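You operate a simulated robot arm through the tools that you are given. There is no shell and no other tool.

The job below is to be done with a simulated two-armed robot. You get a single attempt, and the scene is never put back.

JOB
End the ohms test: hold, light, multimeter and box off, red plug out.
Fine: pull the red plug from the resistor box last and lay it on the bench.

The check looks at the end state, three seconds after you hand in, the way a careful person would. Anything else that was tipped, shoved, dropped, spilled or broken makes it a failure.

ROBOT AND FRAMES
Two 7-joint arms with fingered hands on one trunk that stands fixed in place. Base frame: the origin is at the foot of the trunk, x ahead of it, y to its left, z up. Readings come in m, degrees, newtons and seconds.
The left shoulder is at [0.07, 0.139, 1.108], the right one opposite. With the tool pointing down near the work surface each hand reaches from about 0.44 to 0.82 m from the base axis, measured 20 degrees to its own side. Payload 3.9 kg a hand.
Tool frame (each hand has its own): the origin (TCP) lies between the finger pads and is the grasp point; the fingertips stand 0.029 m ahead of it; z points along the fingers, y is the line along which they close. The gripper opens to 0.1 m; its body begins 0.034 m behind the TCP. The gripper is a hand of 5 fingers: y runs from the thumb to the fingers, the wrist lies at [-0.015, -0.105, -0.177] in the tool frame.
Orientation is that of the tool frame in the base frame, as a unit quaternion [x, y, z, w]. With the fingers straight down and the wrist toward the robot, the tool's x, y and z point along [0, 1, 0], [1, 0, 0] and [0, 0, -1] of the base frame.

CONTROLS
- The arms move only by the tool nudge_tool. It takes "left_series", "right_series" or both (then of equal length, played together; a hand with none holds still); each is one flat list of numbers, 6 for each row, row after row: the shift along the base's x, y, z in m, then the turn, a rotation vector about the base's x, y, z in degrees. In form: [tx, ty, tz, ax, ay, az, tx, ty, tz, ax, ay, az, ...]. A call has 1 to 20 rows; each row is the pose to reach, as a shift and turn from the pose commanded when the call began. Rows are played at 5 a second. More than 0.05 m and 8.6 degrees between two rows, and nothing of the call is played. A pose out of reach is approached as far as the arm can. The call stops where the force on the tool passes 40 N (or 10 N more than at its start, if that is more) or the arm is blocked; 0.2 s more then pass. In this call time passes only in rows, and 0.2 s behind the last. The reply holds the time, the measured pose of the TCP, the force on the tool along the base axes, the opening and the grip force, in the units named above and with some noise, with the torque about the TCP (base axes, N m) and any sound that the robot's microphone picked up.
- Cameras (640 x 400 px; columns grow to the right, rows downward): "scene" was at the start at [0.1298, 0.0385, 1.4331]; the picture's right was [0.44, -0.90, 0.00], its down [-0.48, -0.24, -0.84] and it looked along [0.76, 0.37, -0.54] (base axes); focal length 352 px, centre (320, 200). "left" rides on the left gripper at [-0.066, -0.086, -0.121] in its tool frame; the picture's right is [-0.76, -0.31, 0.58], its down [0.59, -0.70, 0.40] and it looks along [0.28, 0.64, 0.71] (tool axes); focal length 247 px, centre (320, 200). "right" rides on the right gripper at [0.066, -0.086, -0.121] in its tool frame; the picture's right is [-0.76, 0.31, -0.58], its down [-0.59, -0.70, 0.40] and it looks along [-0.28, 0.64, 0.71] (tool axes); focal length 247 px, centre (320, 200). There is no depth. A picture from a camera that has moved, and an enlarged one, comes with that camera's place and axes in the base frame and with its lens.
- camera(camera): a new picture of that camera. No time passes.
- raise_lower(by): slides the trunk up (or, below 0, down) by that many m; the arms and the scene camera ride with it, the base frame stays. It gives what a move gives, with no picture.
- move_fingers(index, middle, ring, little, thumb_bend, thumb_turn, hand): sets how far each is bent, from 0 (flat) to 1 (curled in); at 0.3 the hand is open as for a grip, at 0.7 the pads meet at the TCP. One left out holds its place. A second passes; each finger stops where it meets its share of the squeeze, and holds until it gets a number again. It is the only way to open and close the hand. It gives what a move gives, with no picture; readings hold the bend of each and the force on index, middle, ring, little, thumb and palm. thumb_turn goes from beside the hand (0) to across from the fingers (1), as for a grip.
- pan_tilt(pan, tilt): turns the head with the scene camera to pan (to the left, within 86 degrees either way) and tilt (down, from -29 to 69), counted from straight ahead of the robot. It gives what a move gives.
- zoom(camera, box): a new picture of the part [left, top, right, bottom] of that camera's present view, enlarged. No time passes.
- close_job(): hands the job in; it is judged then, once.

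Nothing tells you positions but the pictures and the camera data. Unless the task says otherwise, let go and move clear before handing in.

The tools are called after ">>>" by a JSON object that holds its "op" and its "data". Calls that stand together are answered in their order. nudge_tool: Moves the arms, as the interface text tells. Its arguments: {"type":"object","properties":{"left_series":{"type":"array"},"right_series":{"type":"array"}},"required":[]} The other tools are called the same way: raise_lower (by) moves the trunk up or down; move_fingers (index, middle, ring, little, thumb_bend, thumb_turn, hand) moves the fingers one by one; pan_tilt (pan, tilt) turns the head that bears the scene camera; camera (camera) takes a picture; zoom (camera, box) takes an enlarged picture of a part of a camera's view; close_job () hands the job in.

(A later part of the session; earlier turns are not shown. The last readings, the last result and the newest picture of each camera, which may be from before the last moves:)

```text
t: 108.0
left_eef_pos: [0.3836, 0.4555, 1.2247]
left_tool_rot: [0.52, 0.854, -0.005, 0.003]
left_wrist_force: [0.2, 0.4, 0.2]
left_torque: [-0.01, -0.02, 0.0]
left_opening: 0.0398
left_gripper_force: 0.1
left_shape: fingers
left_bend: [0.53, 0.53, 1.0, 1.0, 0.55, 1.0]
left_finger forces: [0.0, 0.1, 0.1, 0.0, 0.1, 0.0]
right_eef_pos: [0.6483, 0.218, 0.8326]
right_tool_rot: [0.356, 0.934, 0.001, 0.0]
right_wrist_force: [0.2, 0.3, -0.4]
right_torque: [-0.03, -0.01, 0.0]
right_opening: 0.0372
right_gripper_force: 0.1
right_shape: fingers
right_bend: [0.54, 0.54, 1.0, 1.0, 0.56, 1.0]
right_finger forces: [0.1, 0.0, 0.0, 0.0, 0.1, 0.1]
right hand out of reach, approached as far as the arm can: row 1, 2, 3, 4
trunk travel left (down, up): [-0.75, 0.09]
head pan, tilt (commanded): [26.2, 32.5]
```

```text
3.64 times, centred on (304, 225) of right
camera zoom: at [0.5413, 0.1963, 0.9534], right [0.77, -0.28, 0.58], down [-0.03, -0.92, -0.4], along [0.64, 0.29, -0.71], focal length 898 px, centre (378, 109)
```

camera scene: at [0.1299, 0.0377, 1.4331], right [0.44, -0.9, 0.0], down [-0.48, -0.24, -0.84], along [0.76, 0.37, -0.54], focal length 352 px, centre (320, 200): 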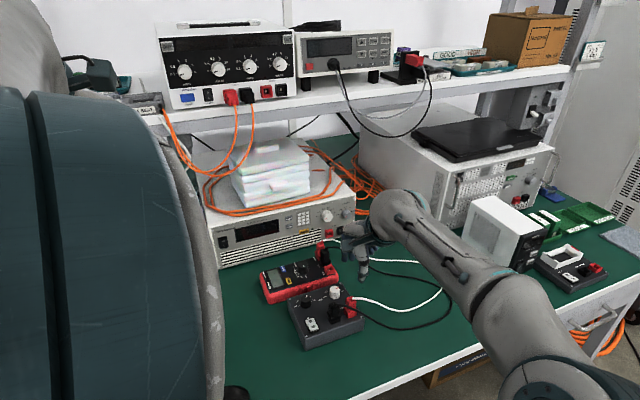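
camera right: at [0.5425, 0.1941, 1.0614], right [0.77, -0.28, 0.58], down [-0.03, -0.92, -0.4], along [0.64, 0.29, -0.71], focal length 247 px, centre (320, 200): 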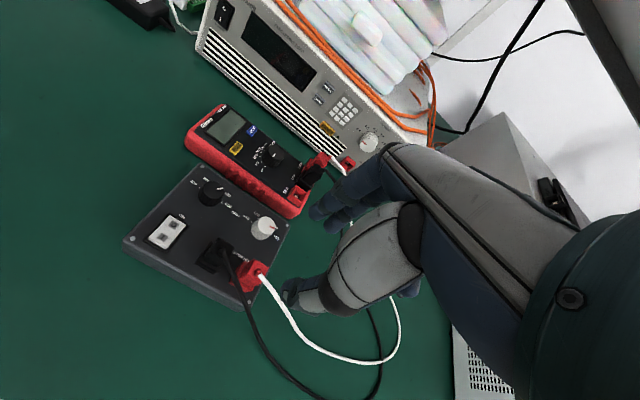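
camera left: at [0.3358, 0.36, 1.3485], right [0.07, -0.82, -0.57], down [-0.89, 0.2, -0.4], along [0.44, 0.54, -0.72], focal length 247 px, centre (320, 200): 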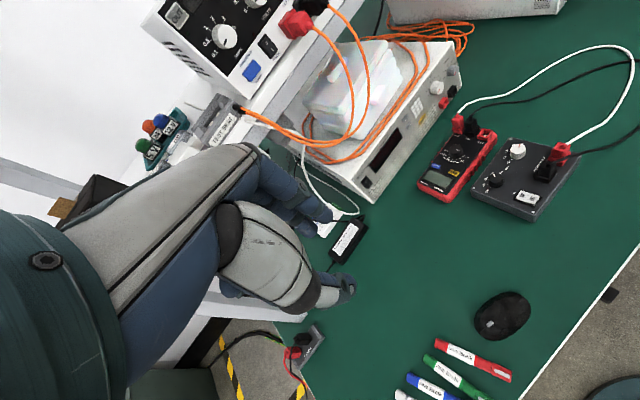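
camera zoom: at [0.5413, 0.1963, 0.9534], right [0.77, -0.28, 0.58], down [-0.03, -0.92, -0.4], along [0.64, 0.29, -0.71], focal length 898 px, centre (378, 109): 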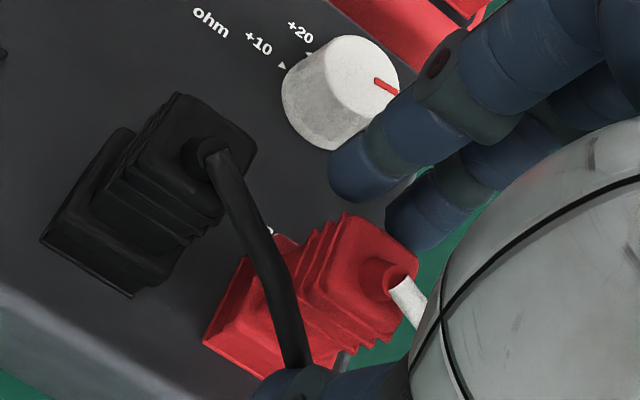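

The right arm says it is at the edge of its reach here, and the black lead is about under the thumb. I'll rise 3 cm and test whether a slightly different heading gives more room.

>>> {"op": "nudge_tool", "data": {"right_series": [0, 0, 0.01, 0, 0, 0, 0, 0, 0.02, 0, 0, 0, 0, 0, 0.03, 0, 0, 0]}}

>>> {"op": "nudge_tool", "data": {"right_series": [0.002, -0.0005, 0, 0, 0, -4, 0.004, -0.001, 0, 0, 0, -8, 0.006, -0.0015, 0, 0, 0, -8]}}

```text
t: 108.8
left_eef_pos: [0.3841, 0.454, 1.2265]
left_tool_rot: [0.521, 0.854, -0.006, 0.003]
left_wrist_force: [-0.2, -0.4, -0.4]
left_torque: [-0.02, 0.02, 0.04]
left_opening: 0.04
left_gripper_force: 0.0
left_shape: fingers
left_bend: [0.53, 0.53, 1.0, 1.0, 0.55, 1.0]
left_finger forces: [0.1, 0.0, 0.0, 0.1, 0.0, 0.1]
right_eef_pos: [0.6492, 0.2167, 0.863]
right_tool_rot: [0.357, 0.934, -0.001, 0.0]
right_wrist_force: [-0.7, 0.1, 0.0]
right_torque: [0.01, 0.0, -0.02]
right_opening: 0.0373
right_gripper_force: 0.2
right_shape: fingers
right_bend: [0.54, 0.54, 1.0, 1.0, 0.56, 1.0]
right_finger forces: [0.1, 0.0, 0.0, 0.1, 0.0, 0.0]
trunk travel left (down, up): [-0.75, 0.09]
head pan, tilt (commanded): [26.2, 32.5]
```

```text
t: 109.6
left_eef_pos: [0.384, 0.4544, 1.2252]
left_tool_rot: [0.52, 0.854, -0.005, 0.002]
left_wrist_force: [-0.4, -0.7, -1.2]
left_torque: [0.0, 0.0, 0.0]
left_opening: 0.0399
left_gripper_force: 0.1
left_shape: fingers
left_bend: [0.53, 0.53, 1.0, 1.0, 0.55, 1.0]
left_finger forces: [0.0, 0.1, 0.0, 0.0, 0.0, 0.0]
right_eef_pos: [0.6553, 0.2164, 0.863]
right_tool_rot: [0.421, 0.907, 0.0, 0.0]
right_wrist_force: [-0.8, 1.6, 0.5]
right_torque: [0.01, 0.02, -0.01]
right_opening: 0.037
right_gripper_force: 0.0
right_shape: fingers
right_bend: [0.54, 0.54, 1.0, 1.0, 0.56, 1.0]
right_finger forces: [0.1, 0.1, 0.0, 0.1, 0.0, 0.0]
trunk travel left (down, up): [-0.75, 0.09]
head pan, tilt (commanded): [26.2, 32.5]
```

With the heading turned back 8 degrees the arm reaches easily. Let me look again at how the plug sits under the hand.

>>> {"op": "zoom", "data": {"camera": "right", "box": [240, 170, 368, 280]}}

>>> {"op": "zoom", "data": {"camera": "left", "box": [540, 100, 620, 160]}}

>>> {"op": "zoom", "data": {"camera": "scene", "box": [325, 270, 389, 320]}}

```text
3.64 times, centred on (304, 225) of right
camera zoom: at [0.5466, 0.2105, 0.9832], right [0.72, -0.38, 0.58], down [-0.16, -0.9, -0.4], along [0.67, 0.2, -0.71], focal length 898 px, centre (378, 109)
```

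zoom: 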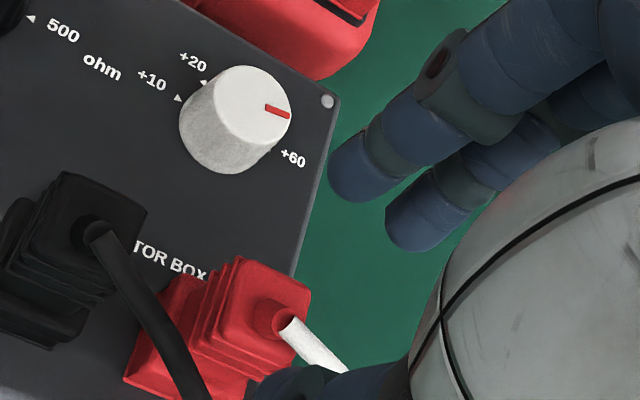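

```text
6.67 times, centred on (580, 130) of left
camera zoom: at [0.3377, 0.3606, 1.3474], right [0.07, -0.82, -0.57], down [-0.9, 0.2, -0.4], along [0.44, 0.54, -0.72], focal length 1646 px, centre (-1413, 667)
```

zoom: 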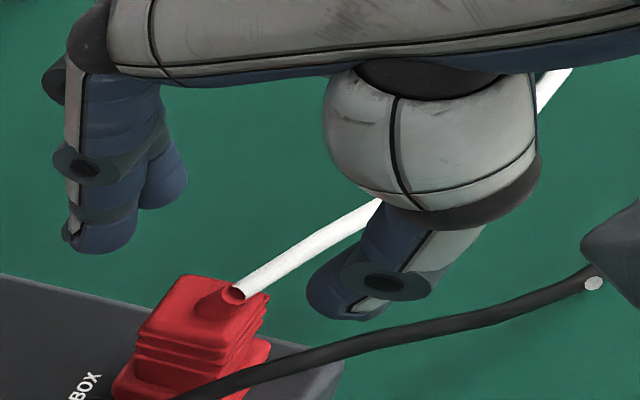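

```text
8.00 times, centred on (357, 295) of scene
camera zoom: at [0.1299, 0.0386, 1.4331], right [0.44, -0.9, 0.0], down [-0.48, -0.24, -0.84], along [0.76, 0.37, -0.54], focal length 2813 px, centre (24, -560)
```

zoom: 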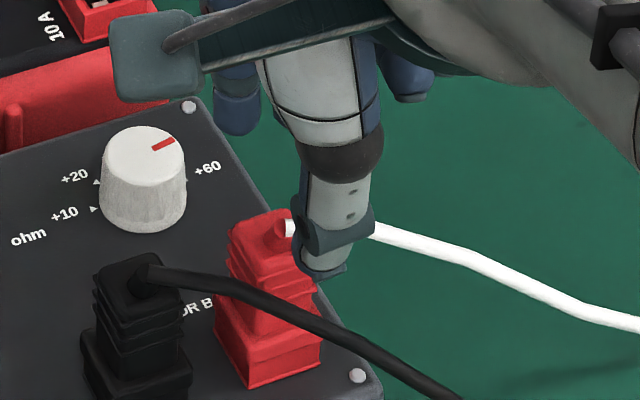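

The plug is now centred in the closing direction. I'll pre-close a bit so the thumb comes down right beside the plug rather than sweeping in, then lower 29 mm.

>>> {"op": "move_fingers", "data": {"hand": "right", "index": 0.56, "middle": 0.56, "thumb_bend": 0.58}}

>>> {"op": "nudge_tool", "data": {"right_series": [0, 0, -0.008, 0, 0, 0, 0, 0, -0.016, 0, 0, 0, 0, 0, -0.022, 0, 0, 0, 0, 0, -0.026, 0, 0, 0, 0, 0, -0.029, 0, 0, 0]}}

>>> {"op": "zoom", "data": {"camera": "left", "box": [540, 100, 620, 160]}}

>>> {"op": "zoom", "data": {"camera": "scene", "box": [325, 270, 389, 320]}}

>>> {"op": "zoom", "data": {"camera": "right", "box": [240, 170, 368, 280]}}

```text
t: 110.6
left_eef_pos: [0.3834, 0.4573, 1.2253]
left_tool_rot: [0.521, 0.854, -0.005, 0.003]
left_wrist_force: [-0.2, -0.1, 0.7]
left_torque: [-0.02, 0.01, -0.01]
left_opening: 0.0399
left_gripper_force: 0.1
left_shape: fingers
left_bend: [0.53, 0.53, 1.0, 1.0, 0.55, 1.0]
left_finger forces: [0.0, 0.0, 0.0, 0.0, 0.1, 0.0]
right_eef_pos: [0.6543, 0.2172, 0.8633]
right_tool_rot: [0.42, 0.908, 0.0, 0.001]
right_wrist_force: [-0.2, -0.5, -0.2]
right_torque: [0.02, 0.02, 0.02]
right_opening: 0.0344
right_gripper_force: 0.0
right_shape: fingers
right_bend: [0.56, 0.56, 1.0, 1.0, 0.57, 1.0]
right_finger forces: [0.0, 0.1, 0.1, 0.0, 0.0, 0.0]
trunk travel left (down, up): [-0.75, 0.09]
head pan, tilt (commanded): [26.2, 32.5]
```

```text
t: 111.8
left_eef_pos: [0.3836, 0.456, 1.2248]
left_tool_rot: [0.52, 0.854, -0.006, 0.002]
left_wrist_force: [-0.7, -0.3, -0.6]
left_torque: [0.0, -0.01, 0.05]
left_opening: 0.0398
left_gripper_force: 0.1
left_shape: fingers
left_bend: [0.53, 0.53, 1.0, 1.0, 0.55, 1.0]
left_finger forces: [0.0, 0.0, 0.1, 0.1, 0.1, 0.1]
right_eef_pos: [0.654, 0.2151, 0.8323]
right_tool_rot: [0.422, 0.907, 0.0, -0.001]
right_wrist_force: [0.8, -0.6, -0.2]
right_torque: [-0.02, 0.02, -0.02]
right_opening: 0.0342
right_gripper_force: 0.1
right_shape: fingers
right_bend: [0.56, 0.56, 1.0, 1.0, 0.57, 1.0]
right_finger forces: [0.0, 0.1, 0.0, 0.0, 0.1, 0.1]
trunk travel left (down, up): [-0.75, 0.09]
head pan, tilt (commanded): [26.2, 32.5]
```

```text
6.67 times, centred on (580, 130) of left
camera zoom: at [0.3376, 0.3604, 1.3474], right [0.07, -0.82, -0.57], down [-0.9, 0.2, -0.4], along [0.44, 0.54, -0.72], focal length 1646 px, centre (-1413, 667)
```

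zoom: 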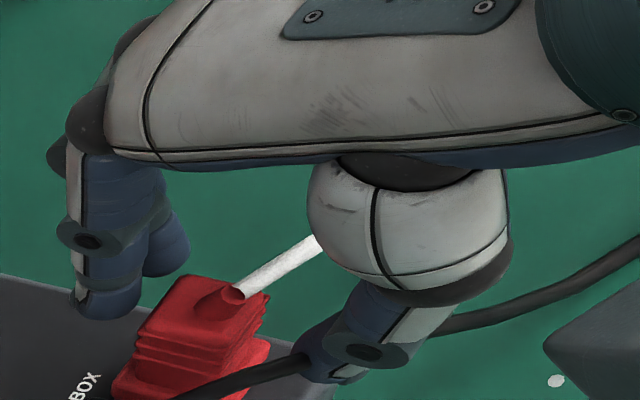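

```text
8.00 times, centred on (357, 295) of scene
camera zoom: at [0.1298, 0.0384, 1.4331], right [0.44, -0.9, 0.0], down [-0.48, -0.24, -0.84], along [0.76, 0.37, -0.54], focal length 2813 px, centre (24, -560)
```

zoom: 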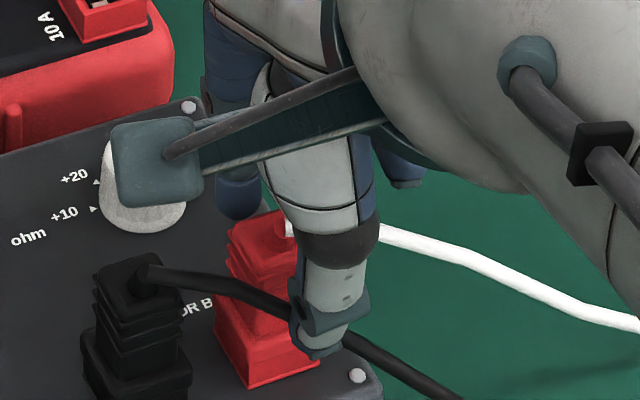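

```text
3.64 times, centred on (304, 225) of right
camera zoom: at [0.5456, 0.2089, 0.9529], right [0.72, -0.38, 0.58], down [-0.16, -0.9, -0.4], along [0.67, 0.2, -0.71], focal length 898 px, centre (378, 109)
```

zoom: 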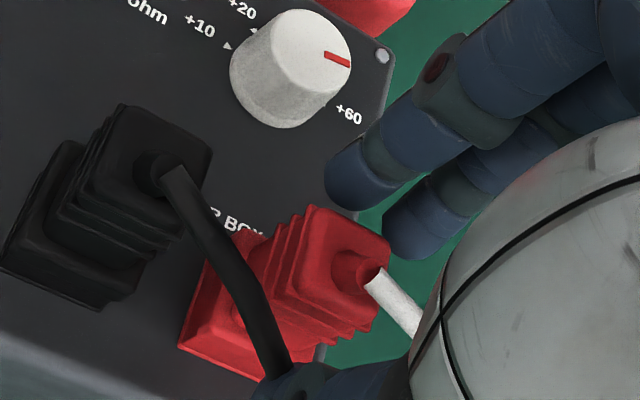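

The tips are now well below the plug's top on both sides. I'll close the two fingers first until they touch, then bring in the thumb slowly and watch the black lead.

>>> {"op": "move_fingers", "data": {"hand": "right", "index": 0.59, "middle": 0.59, "thumb_bend": 0.61}}

>>> {"op": "zoom", "data": {"camera": "left", "box": [540, 100, 620, 160]}}

>>> {"op": "zoom", "data": {"camera": "scene", "box": [325, 270, 389, 320]}}

>>> {"op": "zoom", "data": {"camera": "right", "box": [240, 170, 368, 280]}}

```text
t: 112.8
left_eef_pos: [0.3834, 0.4553, 1.225]
left_tool_rot: [0.521, 0.854, -0.006, 0.003]
left_wrist_force: [-0.7, 0.8, 1.0]
left_torque: [0.01, 0.03, 0.0]
left_opening: 0.04
left_gripper_force: 0.1
left_shape: fingers
left_bend: [0.53, 0.53, 1.0, 1.0, 0.55, 1.0]
left_finger forces: [0.0, 0.0, 0.0, 0.0, 0.0, 0.0]
right_eef_pos: [0.6547, 0.2143, 0.832]
right_tool_rot: [0.421, 0.907, 0.0, 0.0]
right_wrist_force: [-0.3, 0.7, 0.4]
right_torque: [0.0, 0.0, 0.01]
right_opening: 0.0257
right_gripper_force: 0.1
right_shape: fingers
right_bend: [0.59, 0.59, 1.0, 1.0, 0.61, 1.0]
right_finger forces: [0.0, 0.0, 0.1, 0.0, 0.1, 0.0]
trunk travel left (down, up): [-0.75, 0.09]
head pan, tilt (commanded): [26.2, 32.5]
```

```text
6.67 times, centred on (580, 130) of left
camera zoom: at [0.3376, 0.3604, 1.3474], right [0.07, -0.82, -0.57], down [-0.9, 0.2, -0.4], along [0.44, 0.54, -0.72], focal length 1646 px, centre (-1413, 667)
```

zoom: 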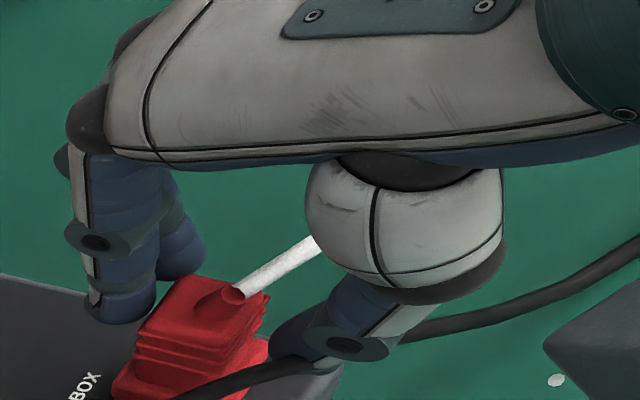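

```text
8.00 times, centred on (357, 295) of scene
camera zoom: at [0.1298, 0.0385, 1.4331], right [0.44, -0.9, 0.0], down [-0.48, -0.24, -0.84], along [0.76, 0.37, -0.54], focal length 2813 px, centre (24, -560)
```

zoom: 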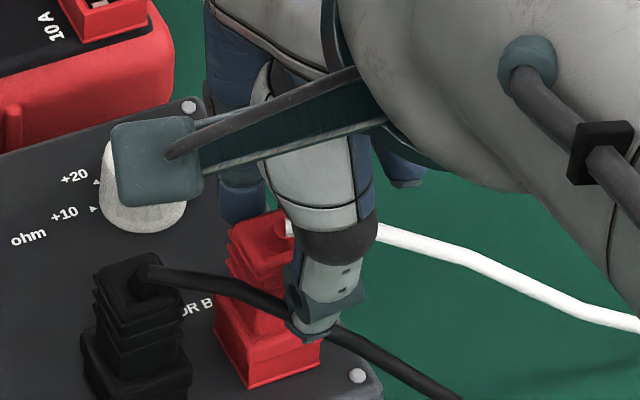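

```text
3.64 times, centred on (304, 225) of right
camera zoom: at [0.5457, 0.2089, 0.953], right [0.72, -0.38, 0.58], down [-0.16, -0.9, -0.4], along [0.67, 0.2, -0.71], focal length 898 px, centre (378, 109)
```

zoom: 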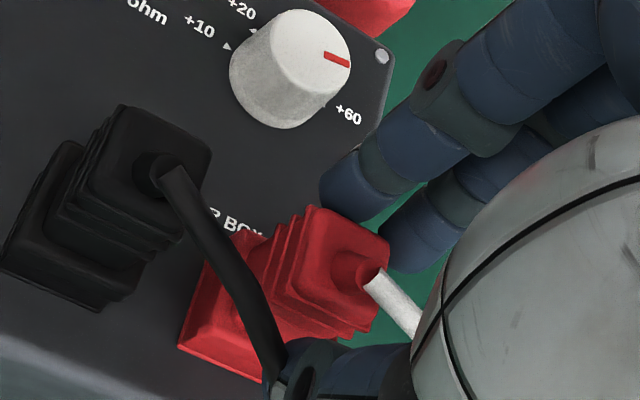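

The thumb is passing just above the black lead, which stays put. I'll close firmly now.

>>> {"op": "move_fingers", "data": {"hand": "right", "index": 0.66, "middle": 0.66, "thumb_bend": 0.68}}

>>> {"op": "zoom", "data": {"camera": "left", "box": [540, 100, 620, 160]}}

>>> {"op": "zoom", "data": {"camera": "scene", "box": [325, 270, 389, 320]}}

>>> {"op": "zoom", "data": {"camera": "right", "box": [240, 170, 368, 280]}}

```text
t: 113.8
left_eef_pos: [0.3837, 0.4554, 1.2239]
left_tool_rot: [0.521, 0.853, -0.006, 0.003]
left_wrist_force: [0.1, -0.3, 0.0]
left_torque: [0.01, -0.03, -0.04]
left_opening: 0.0398
left_gripper_force: 0.0
left_shape: fingers
left_bend: [0.53, 0.53, 1.0, 1.0, 0.55, 1.0]
left_finger forces: [0.0, 0.1, 0.0, 0.0, 0.0, 0.1]
right_eef_pos: [0.6543, 0.2145, 0.8322]
right_tool_rot: [0.421, 0.907, 0.0, 0.0]
right_wrist_force: [3.2, 2.1, 0.6]
right_torque: [0.1, -0.06, -0.04]
right_opening: 0.0157
right_gripper_force: 3.1
right_shape: fingers
right_bend: [0.62, 0.65, 1.0, 1.0, 0.67, 1.0]
right_finger forces: [4.2, 0.9, 0.0, 0.0, 1.4, 0.0]
trunk travel left (down, up): [-0.75, 0.09]
head pan, tilt (commanded): [26.2, 32.5]
```

```text
6.67 times, centred on (580, 130) of left
camera zoom: at [0.3381, 0.3608, 1.3472], right [0.07, -0.82, -0.57], down [-0.9, 0.2, -0.4], along [0.44, 0.54, -0.72], focal length 1646 px, centre (-1413, 667)
```

zoom: 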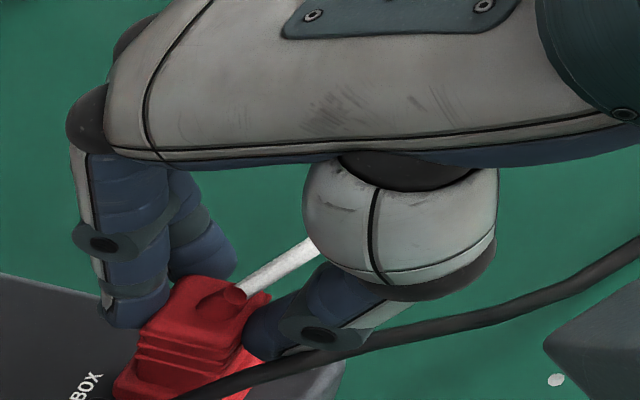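

```text
8.00 times, centred on (357, 295) of scene
camera zoom: at [0.1304, 0.0389, 1.433], right [0.44, -0.9, 0.0], down [-0.48, -0.24, -0.84], along [0.76, 0.37, -0.54], focal length 2813 px, centre (24, -560)
```

zoom: 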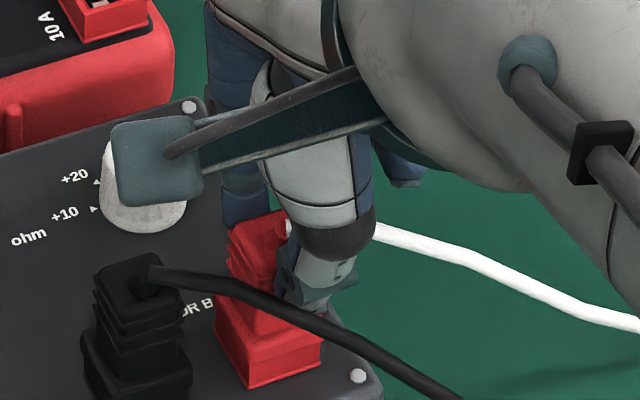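

```text
3.64 times, centred on (304, 225) of right
camera zoom: at [0.546, 0.2092, 0.9528], right [0.72, -0.38, 0.58], down [-0.16, -0.9, -0.4], along [0.67, 0.2, -0.71], focal length 898 px, centre (378, 109)
```

zoom: 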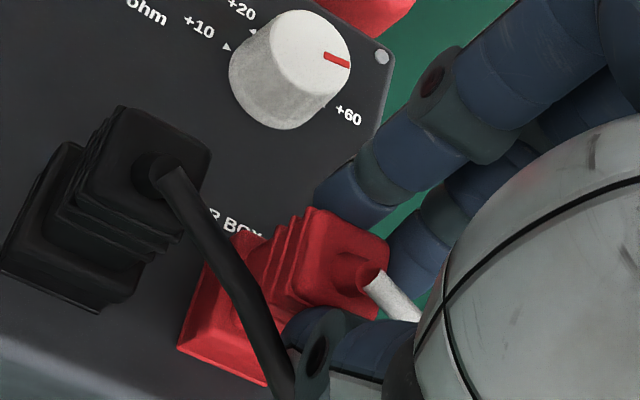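

The plug is now held between fingers and thumb with the black lead lying outside the thumb. I'll tighten the grip.

>>> {"op": "move_fingers", "data": {"hand": "right", "index": 0.72, "middle": 0.74, "thumb_bend": 0.8}}

>>> {"op": "zoom", "data": {"camera": "left", "box": [540, 100, 620, 160]}}

>>> {"op": "zoom", "data": {"camera": "right", "box": [240, 170, 368, 280]}}

```text
t: 114.8
left_eef_pos: [0.3845, 0.4531, 1.226]
left_tool_rot: [0.52, 0.854, -0.006, 0.003]
left_wrist_force: [0.0, 0.4, -0.6]
left_torque: [0.0, 0.02, 0.02]
left_opening: 0.0402
left_gripper_force: 0.2
left_shape: fingers
left_bend: [0.53, 0.53, 1.0, 1.0, 0.55, 1.0]
left_finger forces: [0.1, 0.1, 0.1, 0.1, 0.0, 0.1]
right_eef_pos: [0.6558, 0.2139, 0.8319]
right_tool_rot: [0.421, 0.907, 0.0, 0.0]
right_wrist_force: [0.7, -2.4, -3.2]
right_torque: [-0.07, -0.01, -0.04]
right_opening: 0.0136
right_gripper_force: 12.2
right_shape: fingers
right_bend: [0.62, 0.72, 1.0, 1.0, 0.66, 1.0]
right_finger forces: [8.4, 3.2, 0.1, 0.0, 12.4, 0.1]
trunk travel left (down, up): [-0.75, 0.09]
head pan, tilt (commanded): [26.2, 32.5]
```

```text
6.67 times, centred on (580, 130) of left
camera zoom: at [0.3383, 0.3601, 1.3473], right [0.07, -0.82, -0.57], down [-0.9, 0.2, -0.4], along [0.44, 0.54, -0.72], focal length 1646 px, centre (-1413, 667)
```

zoom: 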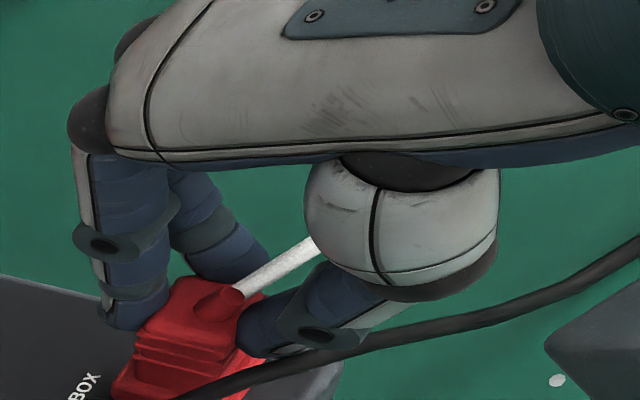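

```text
3.64 times, centred on (304, 225) of right
camera zoom: at [0.5462, 0.2085, 0.9525], right [0.72, -0.38, 0.58], down [-0.16, -0.9, -0.4], along [0.67, 0.2, -0.71], focal length 898 px, centre (378, 109)
```

zoom: 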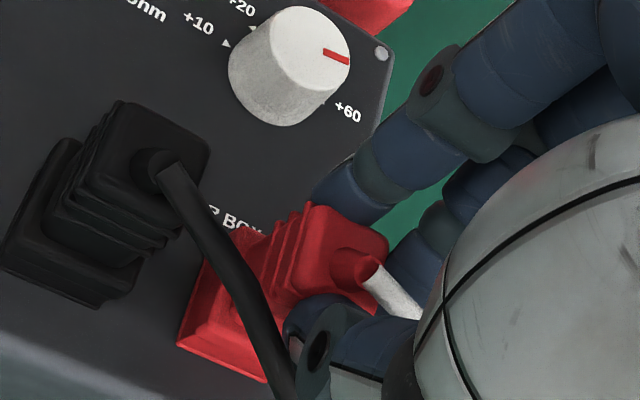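

The grip is firm now (thumb 12 N, index 8 N). I'll start pulling straight up in small steps.

>>> {"op": "nudge_tool", "data": {"right_series": [0, 0, 0.002, 0, 0, 0, 0, 0, 0.004, 0, 0, 0, 0, 0, 0.006, 0, 0, 0, 0, 0, 0.008, 0, 0, 0]}}

>>> {"op": "zoom", "data": {"camera": "left", "box": [540, 100, 620, 160]}}

>>> {"op": "zoom", "data": {"camera": "scene", "box": [305, 260, 401, 340]}}

```text
t: 115.8
left_eef_pos: [0.3834, 0.4557, 1.2241]
left_tool_rot: [0.52, 0.854, -0.005, 0.003]
left_wrist_force: [-0.2, 0.4, -0.3]
left_torque: [0.06, 0.0, -0.02]
left_opening: 0.04
left_gripper_force: 0.2
left_shape: fingers
left_bend: [0.53, 0.53, 1.0, 1.0, 0.55, 1.0]
left_finger forces: [0.1, 0.0, 0.1, 0.0, 0.0, 0.0]
right_eef_pos: [0.6548, 0.216, 0.8405]
right_tool_rot: [0.422, 0.907, 0.0, 0.001]
right_wrist_force: [0.6, -0.1, -0.1]
right_torque: [-0.02, -0.01, -0.03]
right_opening: 0.0132
right_gripper_force: 11.4
right_shape: fingers
right_bend: [0.61, 0.73, 1.0, 1.0, 0.66, 1.0]
right_finger forces: [9.5, 2.1, 0.0, 0.0, 11.7, 0.1]
trunk travel left (down, up): [-0.75, 0.09]
head pan, tilt (commanded): [26.2, 32.5]
```

```text
6.67 times, centred on (580, 130) of left
camera zoom: at [0.3374, 0.3606, 1.3474], right [0.07, -0.82, -0.57], down [-0.9, 0.2, -0.4], along [0.44, 0.54, -0.72], focal length 1646 px, centre (-1413, 667)
```

zoom: 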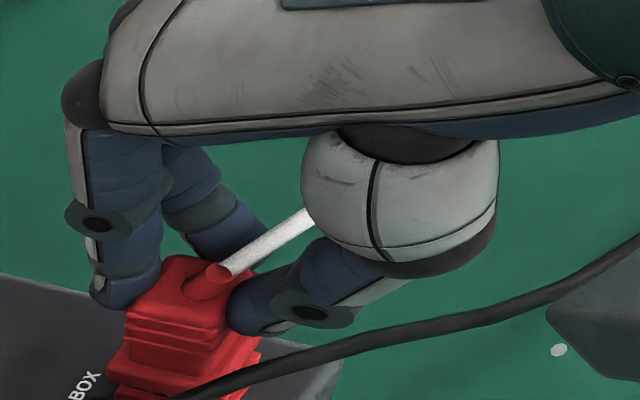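

```text
5.00 times, centred on (353, 300) of scene
camera zoom: at [0.1296, 0.0386, 1.4331], right [0.44, -0.9, 0.0], down [-0.48, -0.24, -0.84], along [0.76, 0.37, -0.54], focal length 1758 px, centre (155, -300)
```

zoom: 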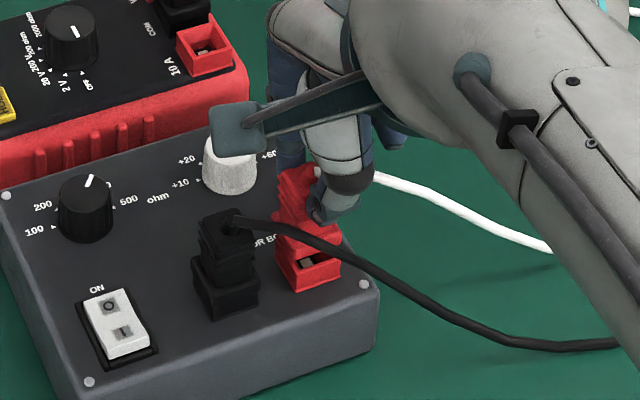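

The plug is coming out cleanly: the open red socket is showing beneath it and the box hasn't moved. I'll keep lifting straight up.

>>> {"op": "nudge_tool", "data": {"right_series": [0, 0, 0.005, 0, 0, 0, 0, 0, 0.012, 0, 0, 0, 0, 0, 0.022, 0, 0, 0, 0, 0, 0.034, 0, 0, 0, 0, 0, 0.048, 0, 0, 0]}}

>>> {"op": "zoom", "data": {"camera": "left", "box": [520, 80, 640, 170]}}

>>> {"op": "zoom", "data": {"camera": "scene", "box": [285, 230, 445, 350]}}

>>> {"op": "camera", "data": {"camera": "right"}}

```text
t: 117.0
left_eef_pos: [0.3836, 0.4547, 1.2245]
left_tool_rot: [0.521, 0.853, -0.005, 0.003]
left_wrist_force: [-0.4, 0.4, 0.9]
left_torque: [-0.01, 0.0, 0.01]
left_opening: 0.0401
left_gripper_force: 0.1
left_shape: fingers
left_bend: [0.53, 0.53, 1.0, 1.0, 0.55, 1.0]
left_finger forces: [0.0, 0.1, 0.0, 0.0, 0.0, 0.0]
right_eef_pos: [0.6558, 0.2159, 0.8896]
right_tool_rot: [0.421, 0.907, 0.0, 0.0]
right_wrist_force: [0.5, -0.2, -0.7]
right_torque: [-0.01, 0.0, 0.01]
right_opening: 0.0128
right_gripper_force: 11.1
right_shape: fingers
right_bend: [0.61, 0.73, 1.0, 1.0, 0.71, 1.0]
right_finger forces: [9.4, 1.9, 0.1, 0.1, 11.2, 0.0]
trunk travel left (down, up): [-0.75, 0.09]
head pan, tilt (commanded): [26.2, 32.5]
```

```text
4.44 times, centred on (580, 125) of left
camera zoom: at [0.3372, 0.3606, 1.3475], right [0.07, -0.82, -0.57], down [-0.9, 0.2, -0.4], along [0.44, 0.54, -0.72], focal length 1098 px, centre (-836, 533)
```

zoom: 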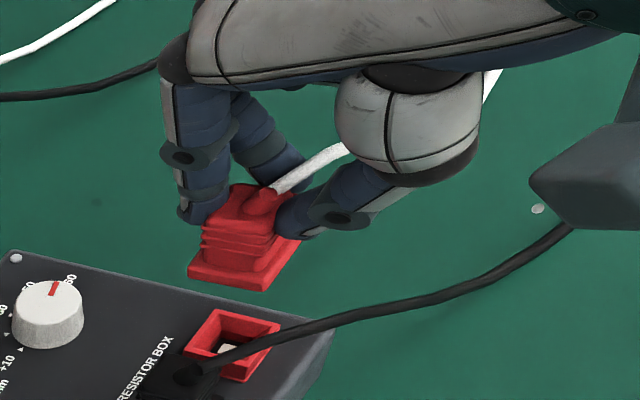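

```text
3.33 times, centred on (365, 290) of scene
camera zoom: at [0.1294, 0.0386, 1.4331], right [0.44, -0.9, 0.0], down [-0.48, -0.24, -0.84], along [0.76, 0.37, -0.54], focal length 1172 px, centre (170, -100)
```

zoom: 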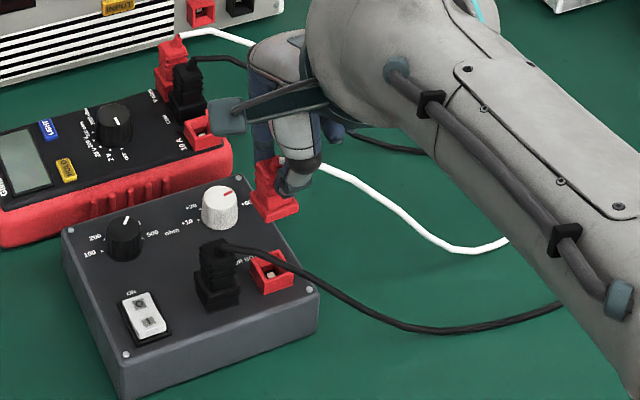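

```text
taken
camera right: at [0.5474, 0.2102, 1.0101], right [0.72, -0.38, 0.58], down [-0.16, -0.9, -0.4], along [0.67, 0.2, -0.71], focal length 247 px, centre (320, 200)
```

right: 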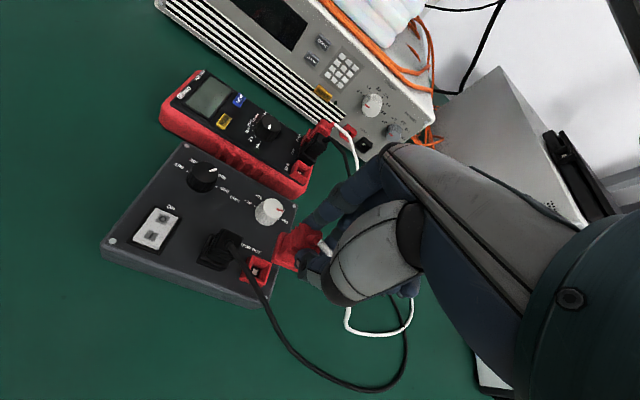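

The plug is out and the box and black plug stayed in place. I'll look at the bench around to choose a clear spot close by for laying it down.

>>> {"op": "camera", "data": {"camera": "scene"}}

>>> {"op": "zoom", "data": {"camera": "left", "box": [440, 20, 640, 220]}}

>>> {"op": "zoom", "data": {"camera": "right", "box": [200, 180, 440, 400]}}

```text
taken
camera scene: at [0.1294, 0.0386, 1.4331], right [0.44, -0.9, 0.0], down [-0.48, -0.24, -0.84], along [0.76, 0.37, -0.54], focal length 352 px, centre (320, 200)
```

scene: 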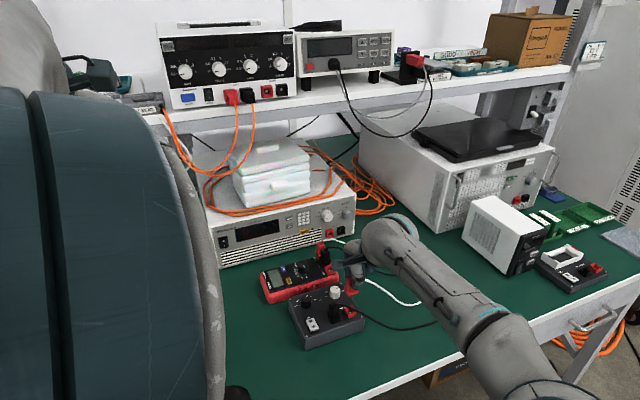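

```text
2.00 times, centred on (540, 120) of left
camera zoom: at [0.3372, 0.3606, 1.3475], right [0.07, -0.82, -0.57], down [-0.9, 0.2, -0.4], along [0.44, 0.54, -0.72], focal length 494 px, centre (-120, 360)
```

zoom: 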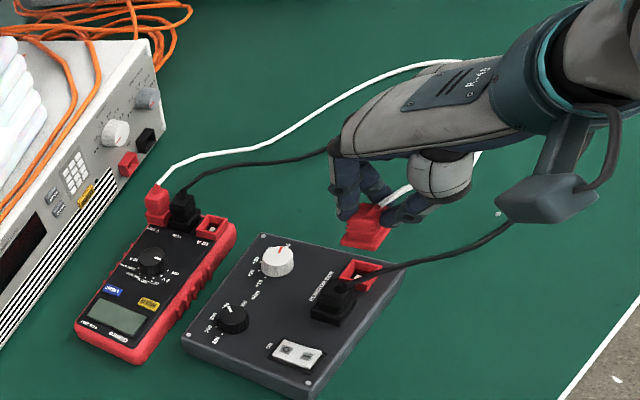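

```text
1.82 times, centred on (320, 290) of right
camera zoom: at [0.5474, 0.2102, 1.0101], right [0.72, -0.38, 0.58], down [-0.16, -0.9, -0.4], along [0.67, 0.2, -0.71], focal length 449 px, centre (320, 36)
```

zoom: 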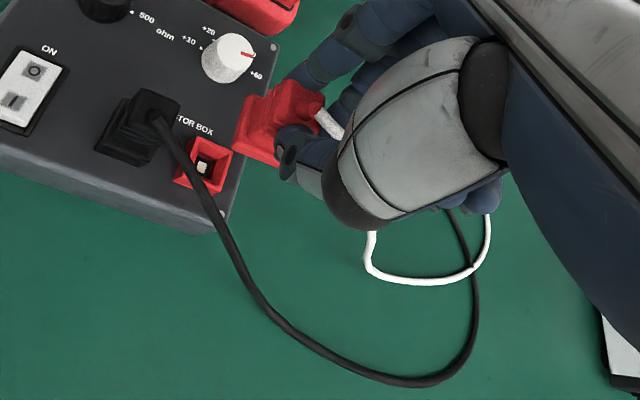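

A clear patch lies just right of the box, near (0.715, 0.16), inside the leads' loops. I'll carry the plug there, still high, and see that the arm reaches.

>>> {"op": "nudge_tool", "data": {"right_series": [0.012, -0.011, 0.005, 0, 0, -2, 0.024, -0.022, 0.005, 0, 0, -4, 0.036, -0.033, 0.005, 0, 0, -6, 0.048, -0.044, 0, 0, 0, -8, 0.06, -0.055, -0.01, 0, 0, -10, 0.06, -0.055, -0.025, 0, 0, -10]}}

>>> {"op": "zoom", "data": {"camera": "left", "box": [480, 40, 640, 180]}}

>>> {"op": "zoom", "data": {"camera": "scene", "box": [285, 230, 445, 350]}}

>>> {"op": "camera", "data": {"camera": "right"}}

```text
t: 118.4
left_eef_pos: [0.3855, 0.4559, 1.2242]
left_tool_rot: [0.52, 0.854, -0.006, 0.003]
left_wrist_force: [0.6, -0.1, 0.3]
left_torque: [0.01, 0.02, 0.03]
left_opening: 0.04
left_gripper_force: 0.1
left_shape: fingers
left_bend: [0.53, 0.53, 1.0, 1.0, 0.55, 1.0]
left_finger forces: [0.0, 0.0, 0.1, 0.0, 0.0, 0.0]
right_eef_pos: [0.7027, 0.1528, 0.8603]
right_tool_rot: [0.498, 0.867, 0.0, 0.0]
right_wrist_force: [1.0, -0.1, -0.6]
right_torque: [-0.01, 0.01, 0.0]
right_opening: 0.0119
right_gripper_force: 11.1
right_shape: fingers
right_bend: [0.61, 0.73, 1.0, 1.0, 0.72, 1.0]
right_finger forces: [9.5, 1.6, 0.0, 0.0, 10.8, 0.1]
right hand out of reach, approached as far as the arm can: row 2, 3, 4, 5, 6
trunk travel left (down, up): [-0.75, 0.09]
head pan, tilt (commanded): [26.2, 32.5]
```

```text
2.86 times, centred on (560, 110) of left
camera zoom: at [0.3385, 0.3604, 1.3472], right [0.07, -0.82, -0.57], down [-0.9, 0.2, -0.4], along [0.44, 0.54, -0.72], focal length 706 px, centre (-366, 457)
```

zoom: 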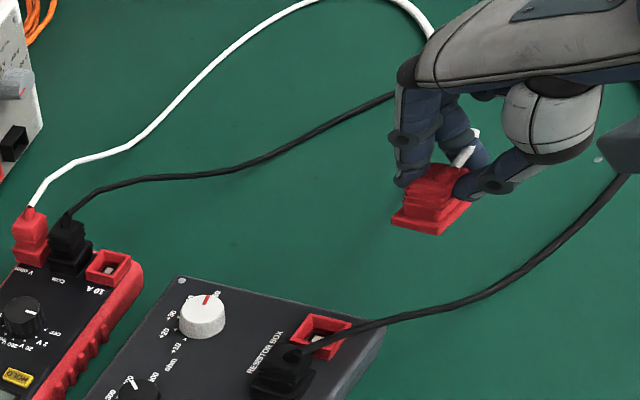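

```text
3.33 times, centred on (365, 290) of scene
camera zoom: at [0.1308, 0.0384, 1.433], right [0.44, -0.9, 0.0], down [-0.48, -0.24, -0.84], along [0.76, 0.37, -0.54], focal length 1172 px, centre (170, -100)
```

zoom: 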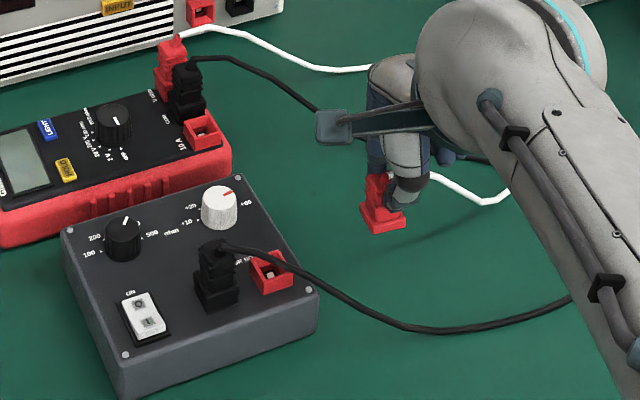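

```text
taken
camera right: at [0.5953, 0.1659, 0.9806], right [0.65, -0.5, 0.58], down [-0.31, -0.86, -0.4], along [0.7, 0.08, -0.71], focal length 247 px, centre (320, 200)
```

right: 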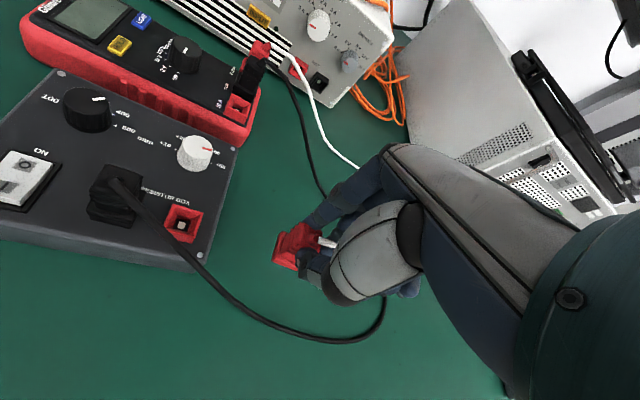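

The arm is at its reach limit here and the thumb would open onto the black lead, so a spot in front of the box, near (0.60, 0.125), is better. I'll lift, carry the plug over there above the leads, and check.

>>> {"op": "nudge_tool", "data": {"right_series": [0, 0, 0.025, 0, 0, 0, -0.008, -0.002, 0.045, 0, 0, 0, -0.028, -0.008, 0.05, 0, 0, 0, -0.048, -0.013, 0.05, 0, 0, 0, -0.068, -0.0185, 0.05, 0, 0, 0, -0.086, -0.0235, 0.045, 0, 0, 0, -0.103, -0.028, 0.04, 0, 0, 0]}}

>>> {"op": "camera", "data": {"camera": "right"}}

>>> {"op": "zoom", "data": {"camera": "scene", "box": [265, 230, 465, 380]}}

>>> {"op": "zoom", "data": {"camera": "left", "box": [440, 40, 640, 240]}}

```text
t: 120.0
left_eef_pos: [0.3838, 0.4561, 1.226]
left_tool_rot: [0.52, 0.854, -0.005, 0.004]
left_wrist_force: [-0.6, -0.2, 0.9]
left_torque: [-0.02, 0.0, -0.01]
left_opening: 0.0401
left_gripper_force: 0.0
left_shape: fingers
left_bend: [0.53, 0.53, 1.0, 1.0, 0.55, 1.0]
left_finger forces: [0.0, 0.0, 0.0, 0.1, 0.1, 0.0]
right_eef_pos: [0.5999, 0.1248, 0.9013]
right_tool_rot: [0.499, 0.867, 0.0, 0.0]
right_wrist_force: [0.7, -0.5, -0.7]
right_torque: [0.02, 0.0, 0.01]
right_opening: 0.0116
right_gripper_force: 10.4
right_shape: fingers
right_bend: [0.61, 0.73, 1.0, 1.0, 0.72, 1.0]
right_finger forces: [9.4, 1.1, 0.1, 0.0, 10.5, 0.1]
trunk travel left (down, up): [-0.75, 0.09]
head pan, tilt (commanded): [26.2, 32.5]
```

```text
taken
camera right: at [0.4923, 0.1381, 1.0217], right [0.65, -0.5, 0.58], down [-0.31, -0.86, -0.4], along [0.7, 0.08, -0.71], focal length 247 px, centre (320, 200)
```

right: 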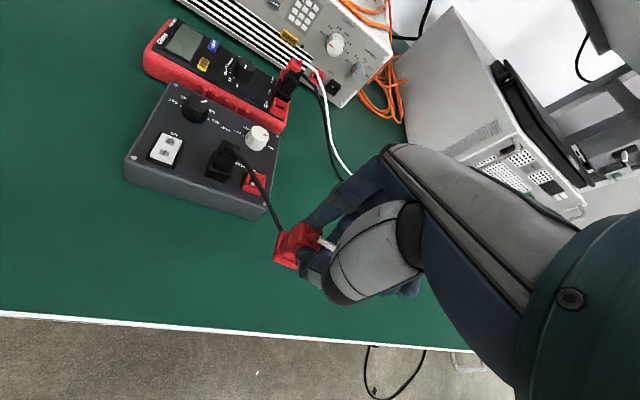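

```text
2.67 times, centred on (365, 305) of scene
camera zoom: at [0.1291, 0.0385, 1.4332], right [0.44, -0.9, 0.0], down [-0.48, -0.24, -0.84], along [0.76, 0.37, -0.54], focal length 938 px, centre (200, -80)
```

zoom: 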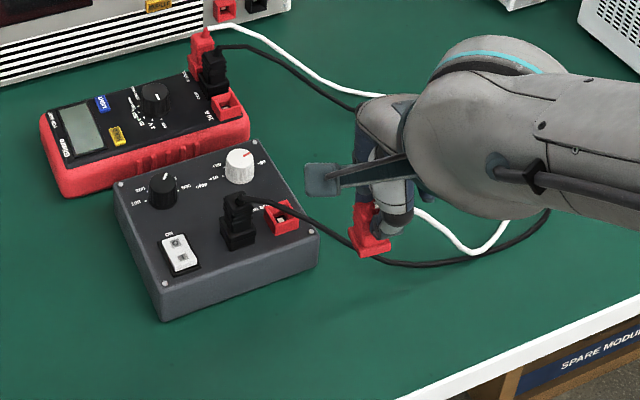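

```text
2.00 times, centred on (540, 140) of left
camera zoom: at [0.3369, 0.3605, 1.3476], right [0.07, -0.82, -0.57], down [-0.89, 0.2, -0.4], along [0.44, 0.54, -0.72], focal length 494 px, centre (-120, 320)
```

zoom: 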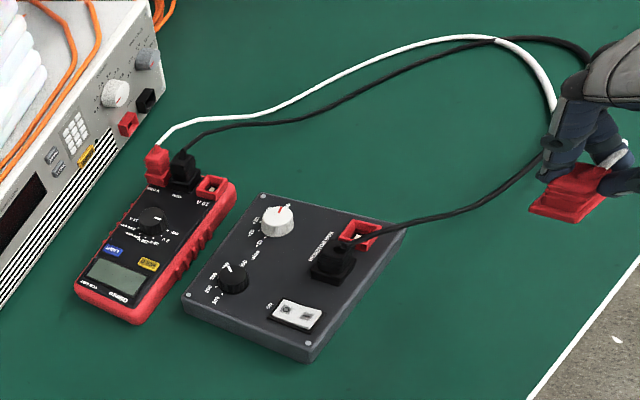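

Everything else is undisturbed and the spot ahead is clear bench, about 8 cm from the edge. I'll now tilt the hand about 48 degrees sideways so the plug can be laid on its side, lowering a bit as I go.

>>> {"op": "nudge_tool", "data": {"right_series": [0, 0, -0.005, 6.93, 4, 0, 0, 0, -0.01, 13.86, 8, 0, 0, 0, -0.015, 20.8, 12, 0, 0, 0, -0.02, 27.7, 16, 0, 0, 0, -0.03, 34.6, 20, 0, 0, 0, -0.04, 41.6, 24, 0]}}

>>> {"op": "camera", "data": {"camera": "right"}}

>>> {"op": "zoom", "data": {"camera": "scene", "box": [265, 230, 465, 380]}}

>>> {"op": "zoom", "data": {"camera": "left", "box": [500, 60, 640, 200]}}

```text
t: 121.4
left_eef_pos: [0.3855, 0.4549, 1.2251]
left_tool_rot: [0.52, 0.854, -0.006, 0.002]
left_wrist_force: [-0.1, -0.1, 0.9]
left_torque: [0.01, 0.01, 0.03]
left_opening: 0.0399
left_gripper_force: 0.0
left_shape: fingers
left_bend: [0.53, 0.53, 1.0, 1.0, 0.55, 1.0]
left_finger forces: [0.1, 0.0, 0.1, 0.0, 0.0, 0.0]
right_eef_pos: [0.6001, 0.1254, 0.8604]
right_tool_rot: [0.454, 0.792, 0.205, -0.353]
right_wrist_force: [0.9, 0.4, 0.2]
right_torque: [-0.02, -0.01, -0.03]
right_opening: 0.0116
right_gripper_force: 10.4
right_shape: fingers
right_bend: [0.61, 0.73, 1.0, 1.0, 0.72, 1.0]
right_finger forces: [9.4, 1.2, 0.0, 0.0, 10.6, 0.0]
trunk travel left (down, up): [-0.75, 0.09]
head pan, tilt (commanded): [26.2, 32.5]
```

```text
taken
camera right: at [0.5485, 0.0411, 0.9891], right [0.74, -0.65, -0.18], down [-0.56, -0.43, -0.71], along [0.39, 0.62, -0.68], focal length 247 px, centre (320, 200)
```

right: 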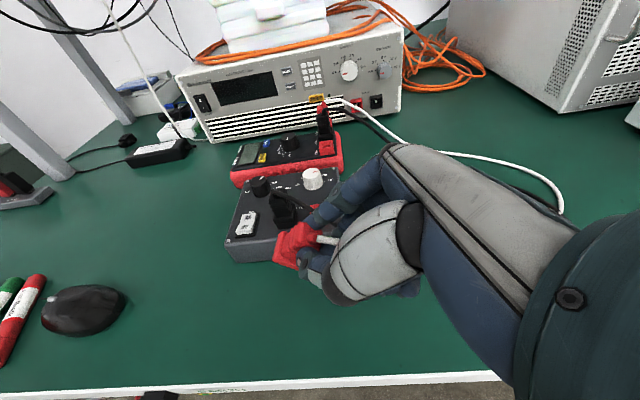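

```text
2.67 times, centred on (365, 305) of scene
camera zoom: at [0.1306, 0.0378, 1.4331], right [0.44, -0.9, 0.0], down [-0.48, -0.24, -0.84], along [0.76, 0.37, -0.54], focal length 938 px, centre (200, -80)
```

zoom: 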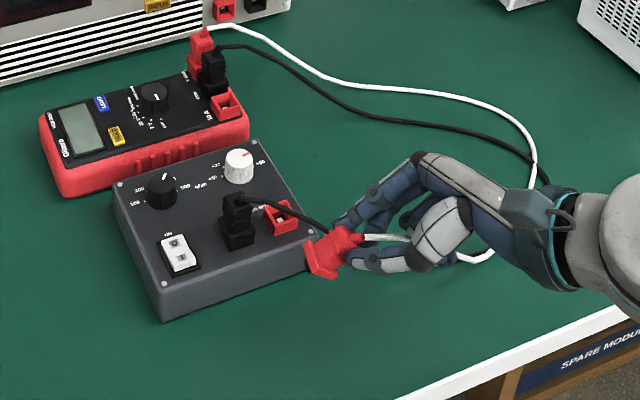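

```text
2.86 times, centred on (570, 130) of left
camera zoom: at [0.3383, 0.3598, 1.3474], right [0.07, -0.82, -0.57], down [-0.9, 0.2, -0.4], along [0.44, 0.54, -0.72], focal length 706 px, centre (-394, 400)
```

zoom: 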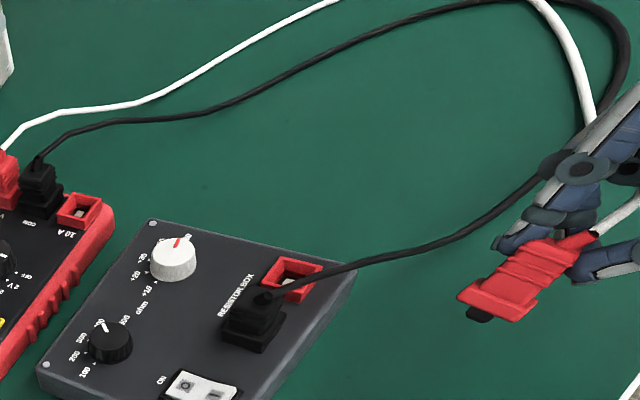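

The plug is tilted well over, with its foot pointing left toward open bench. I'll lower most of the way and check.

>>> {"op": "nudge_tool", "data": {"right_series": [0, 0, -0.015, 0, 0, 0, 0, 0, -0.03, 0, 0, 0, 0, 0, -0.042, 0, 0, 0, 0, 0, -0.052, 0, 0, 0]}}

>>> {"op": "zoom", "data": {"camera": "scene", "box": [305, 270, 433, 370]}}

>>> {"op": "zoom", "data": {"camera": "left", "box": [540, 90, 640, 190]}}

>>> {"op": "zoom", "data": {"camera": "right", "box": [220, 170, 420, 330]}}

```text
t: 122.4
left_eef_pos: [0.384, 0.4552, 1.2243]
left_tool_rot: [0.52, 0.854, -0.006, 0.002]
left_wrist_force: [-0.2, 0.1, -0.3]
left_torque: [0.01, 0.0, 0.01]
left_opening: 0.0402
left_gripper_force: 0.0
left_shape: fingers
left_bend: [0.53, 0.53, 1.0, 1.0, 0.55, 1.0]
left_finger forces: [0.0, 0.1, 0.0, 0.1, 0.1, 0.1]
right_eef_pos: [0.6015, 0.1269, 0.809]
right_tool_rot: [0.456, 0.792, 0.204, -0.352]
right_wrist_force: [-0.2, 0.5, -0.4]
right_torque: [-0.02, 0.01, 0.0]
right_opening: 0.0114
right_gripper_force: 10.6
right_shape: fingers
right_bend: [0.61, 0.73, 1.0, 1.0, 0.72, 1.0]
right_finger forces: [9.2, 1.3, 0.1, 0.1, 10.5, 0.1]
trunk travel left (down, up): [-0.75, 0.09]
head pan, tilt (commanded): [26.2, 32.5]
```

```text
4.00 times, centred on (369, 320) of scene
camera zoom: at [0.1302, 0.0385, 1.4331], right [0.44, -0.9, 0.0], down [-0.48, -0.24, -0.84], along [0.76, 0.37, -0.54], focal length 1406 px, centre (124, -280)
```

zoom: 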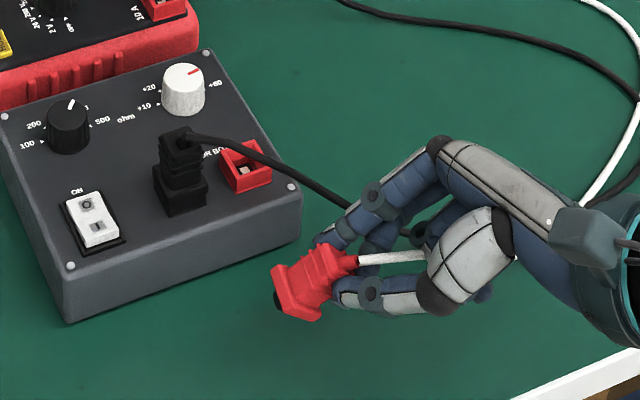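

```text
4.00 times, centred on (590, 140) of left
camera zoom: at [0.3379, 0.3604, 1.3473], right [0.07, -0.82, -0.57], down [-0.9, 0.2, -0.4], along [0.44, 0.54, -0.72], focal length 988 px, centre (-760, 440)
```

zoom: 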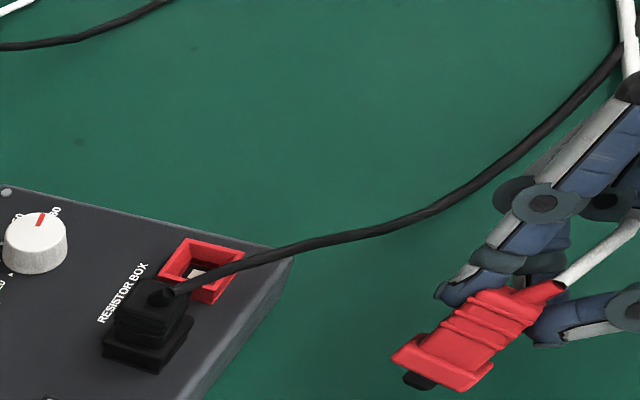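

```text
2.50 times, centred on (320, 250) of right
camera zoom: at [0.5482, 0.0429, 0.938], right [0.74, -0.65, -0.18], down [-0.56, -0.44, -0.71], along [0.39, 0.62, -0.69], focal length 617 px, centre (320, 75)
```

zoom: 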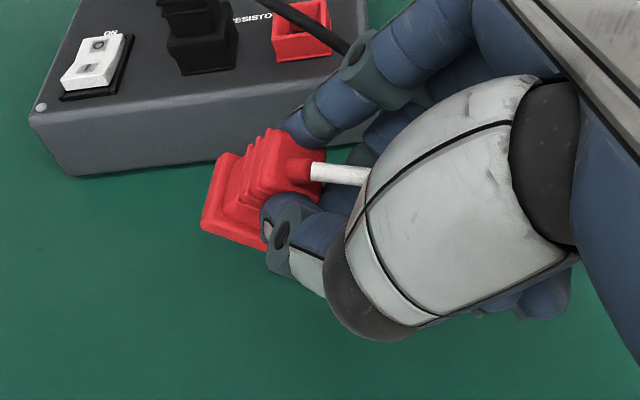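

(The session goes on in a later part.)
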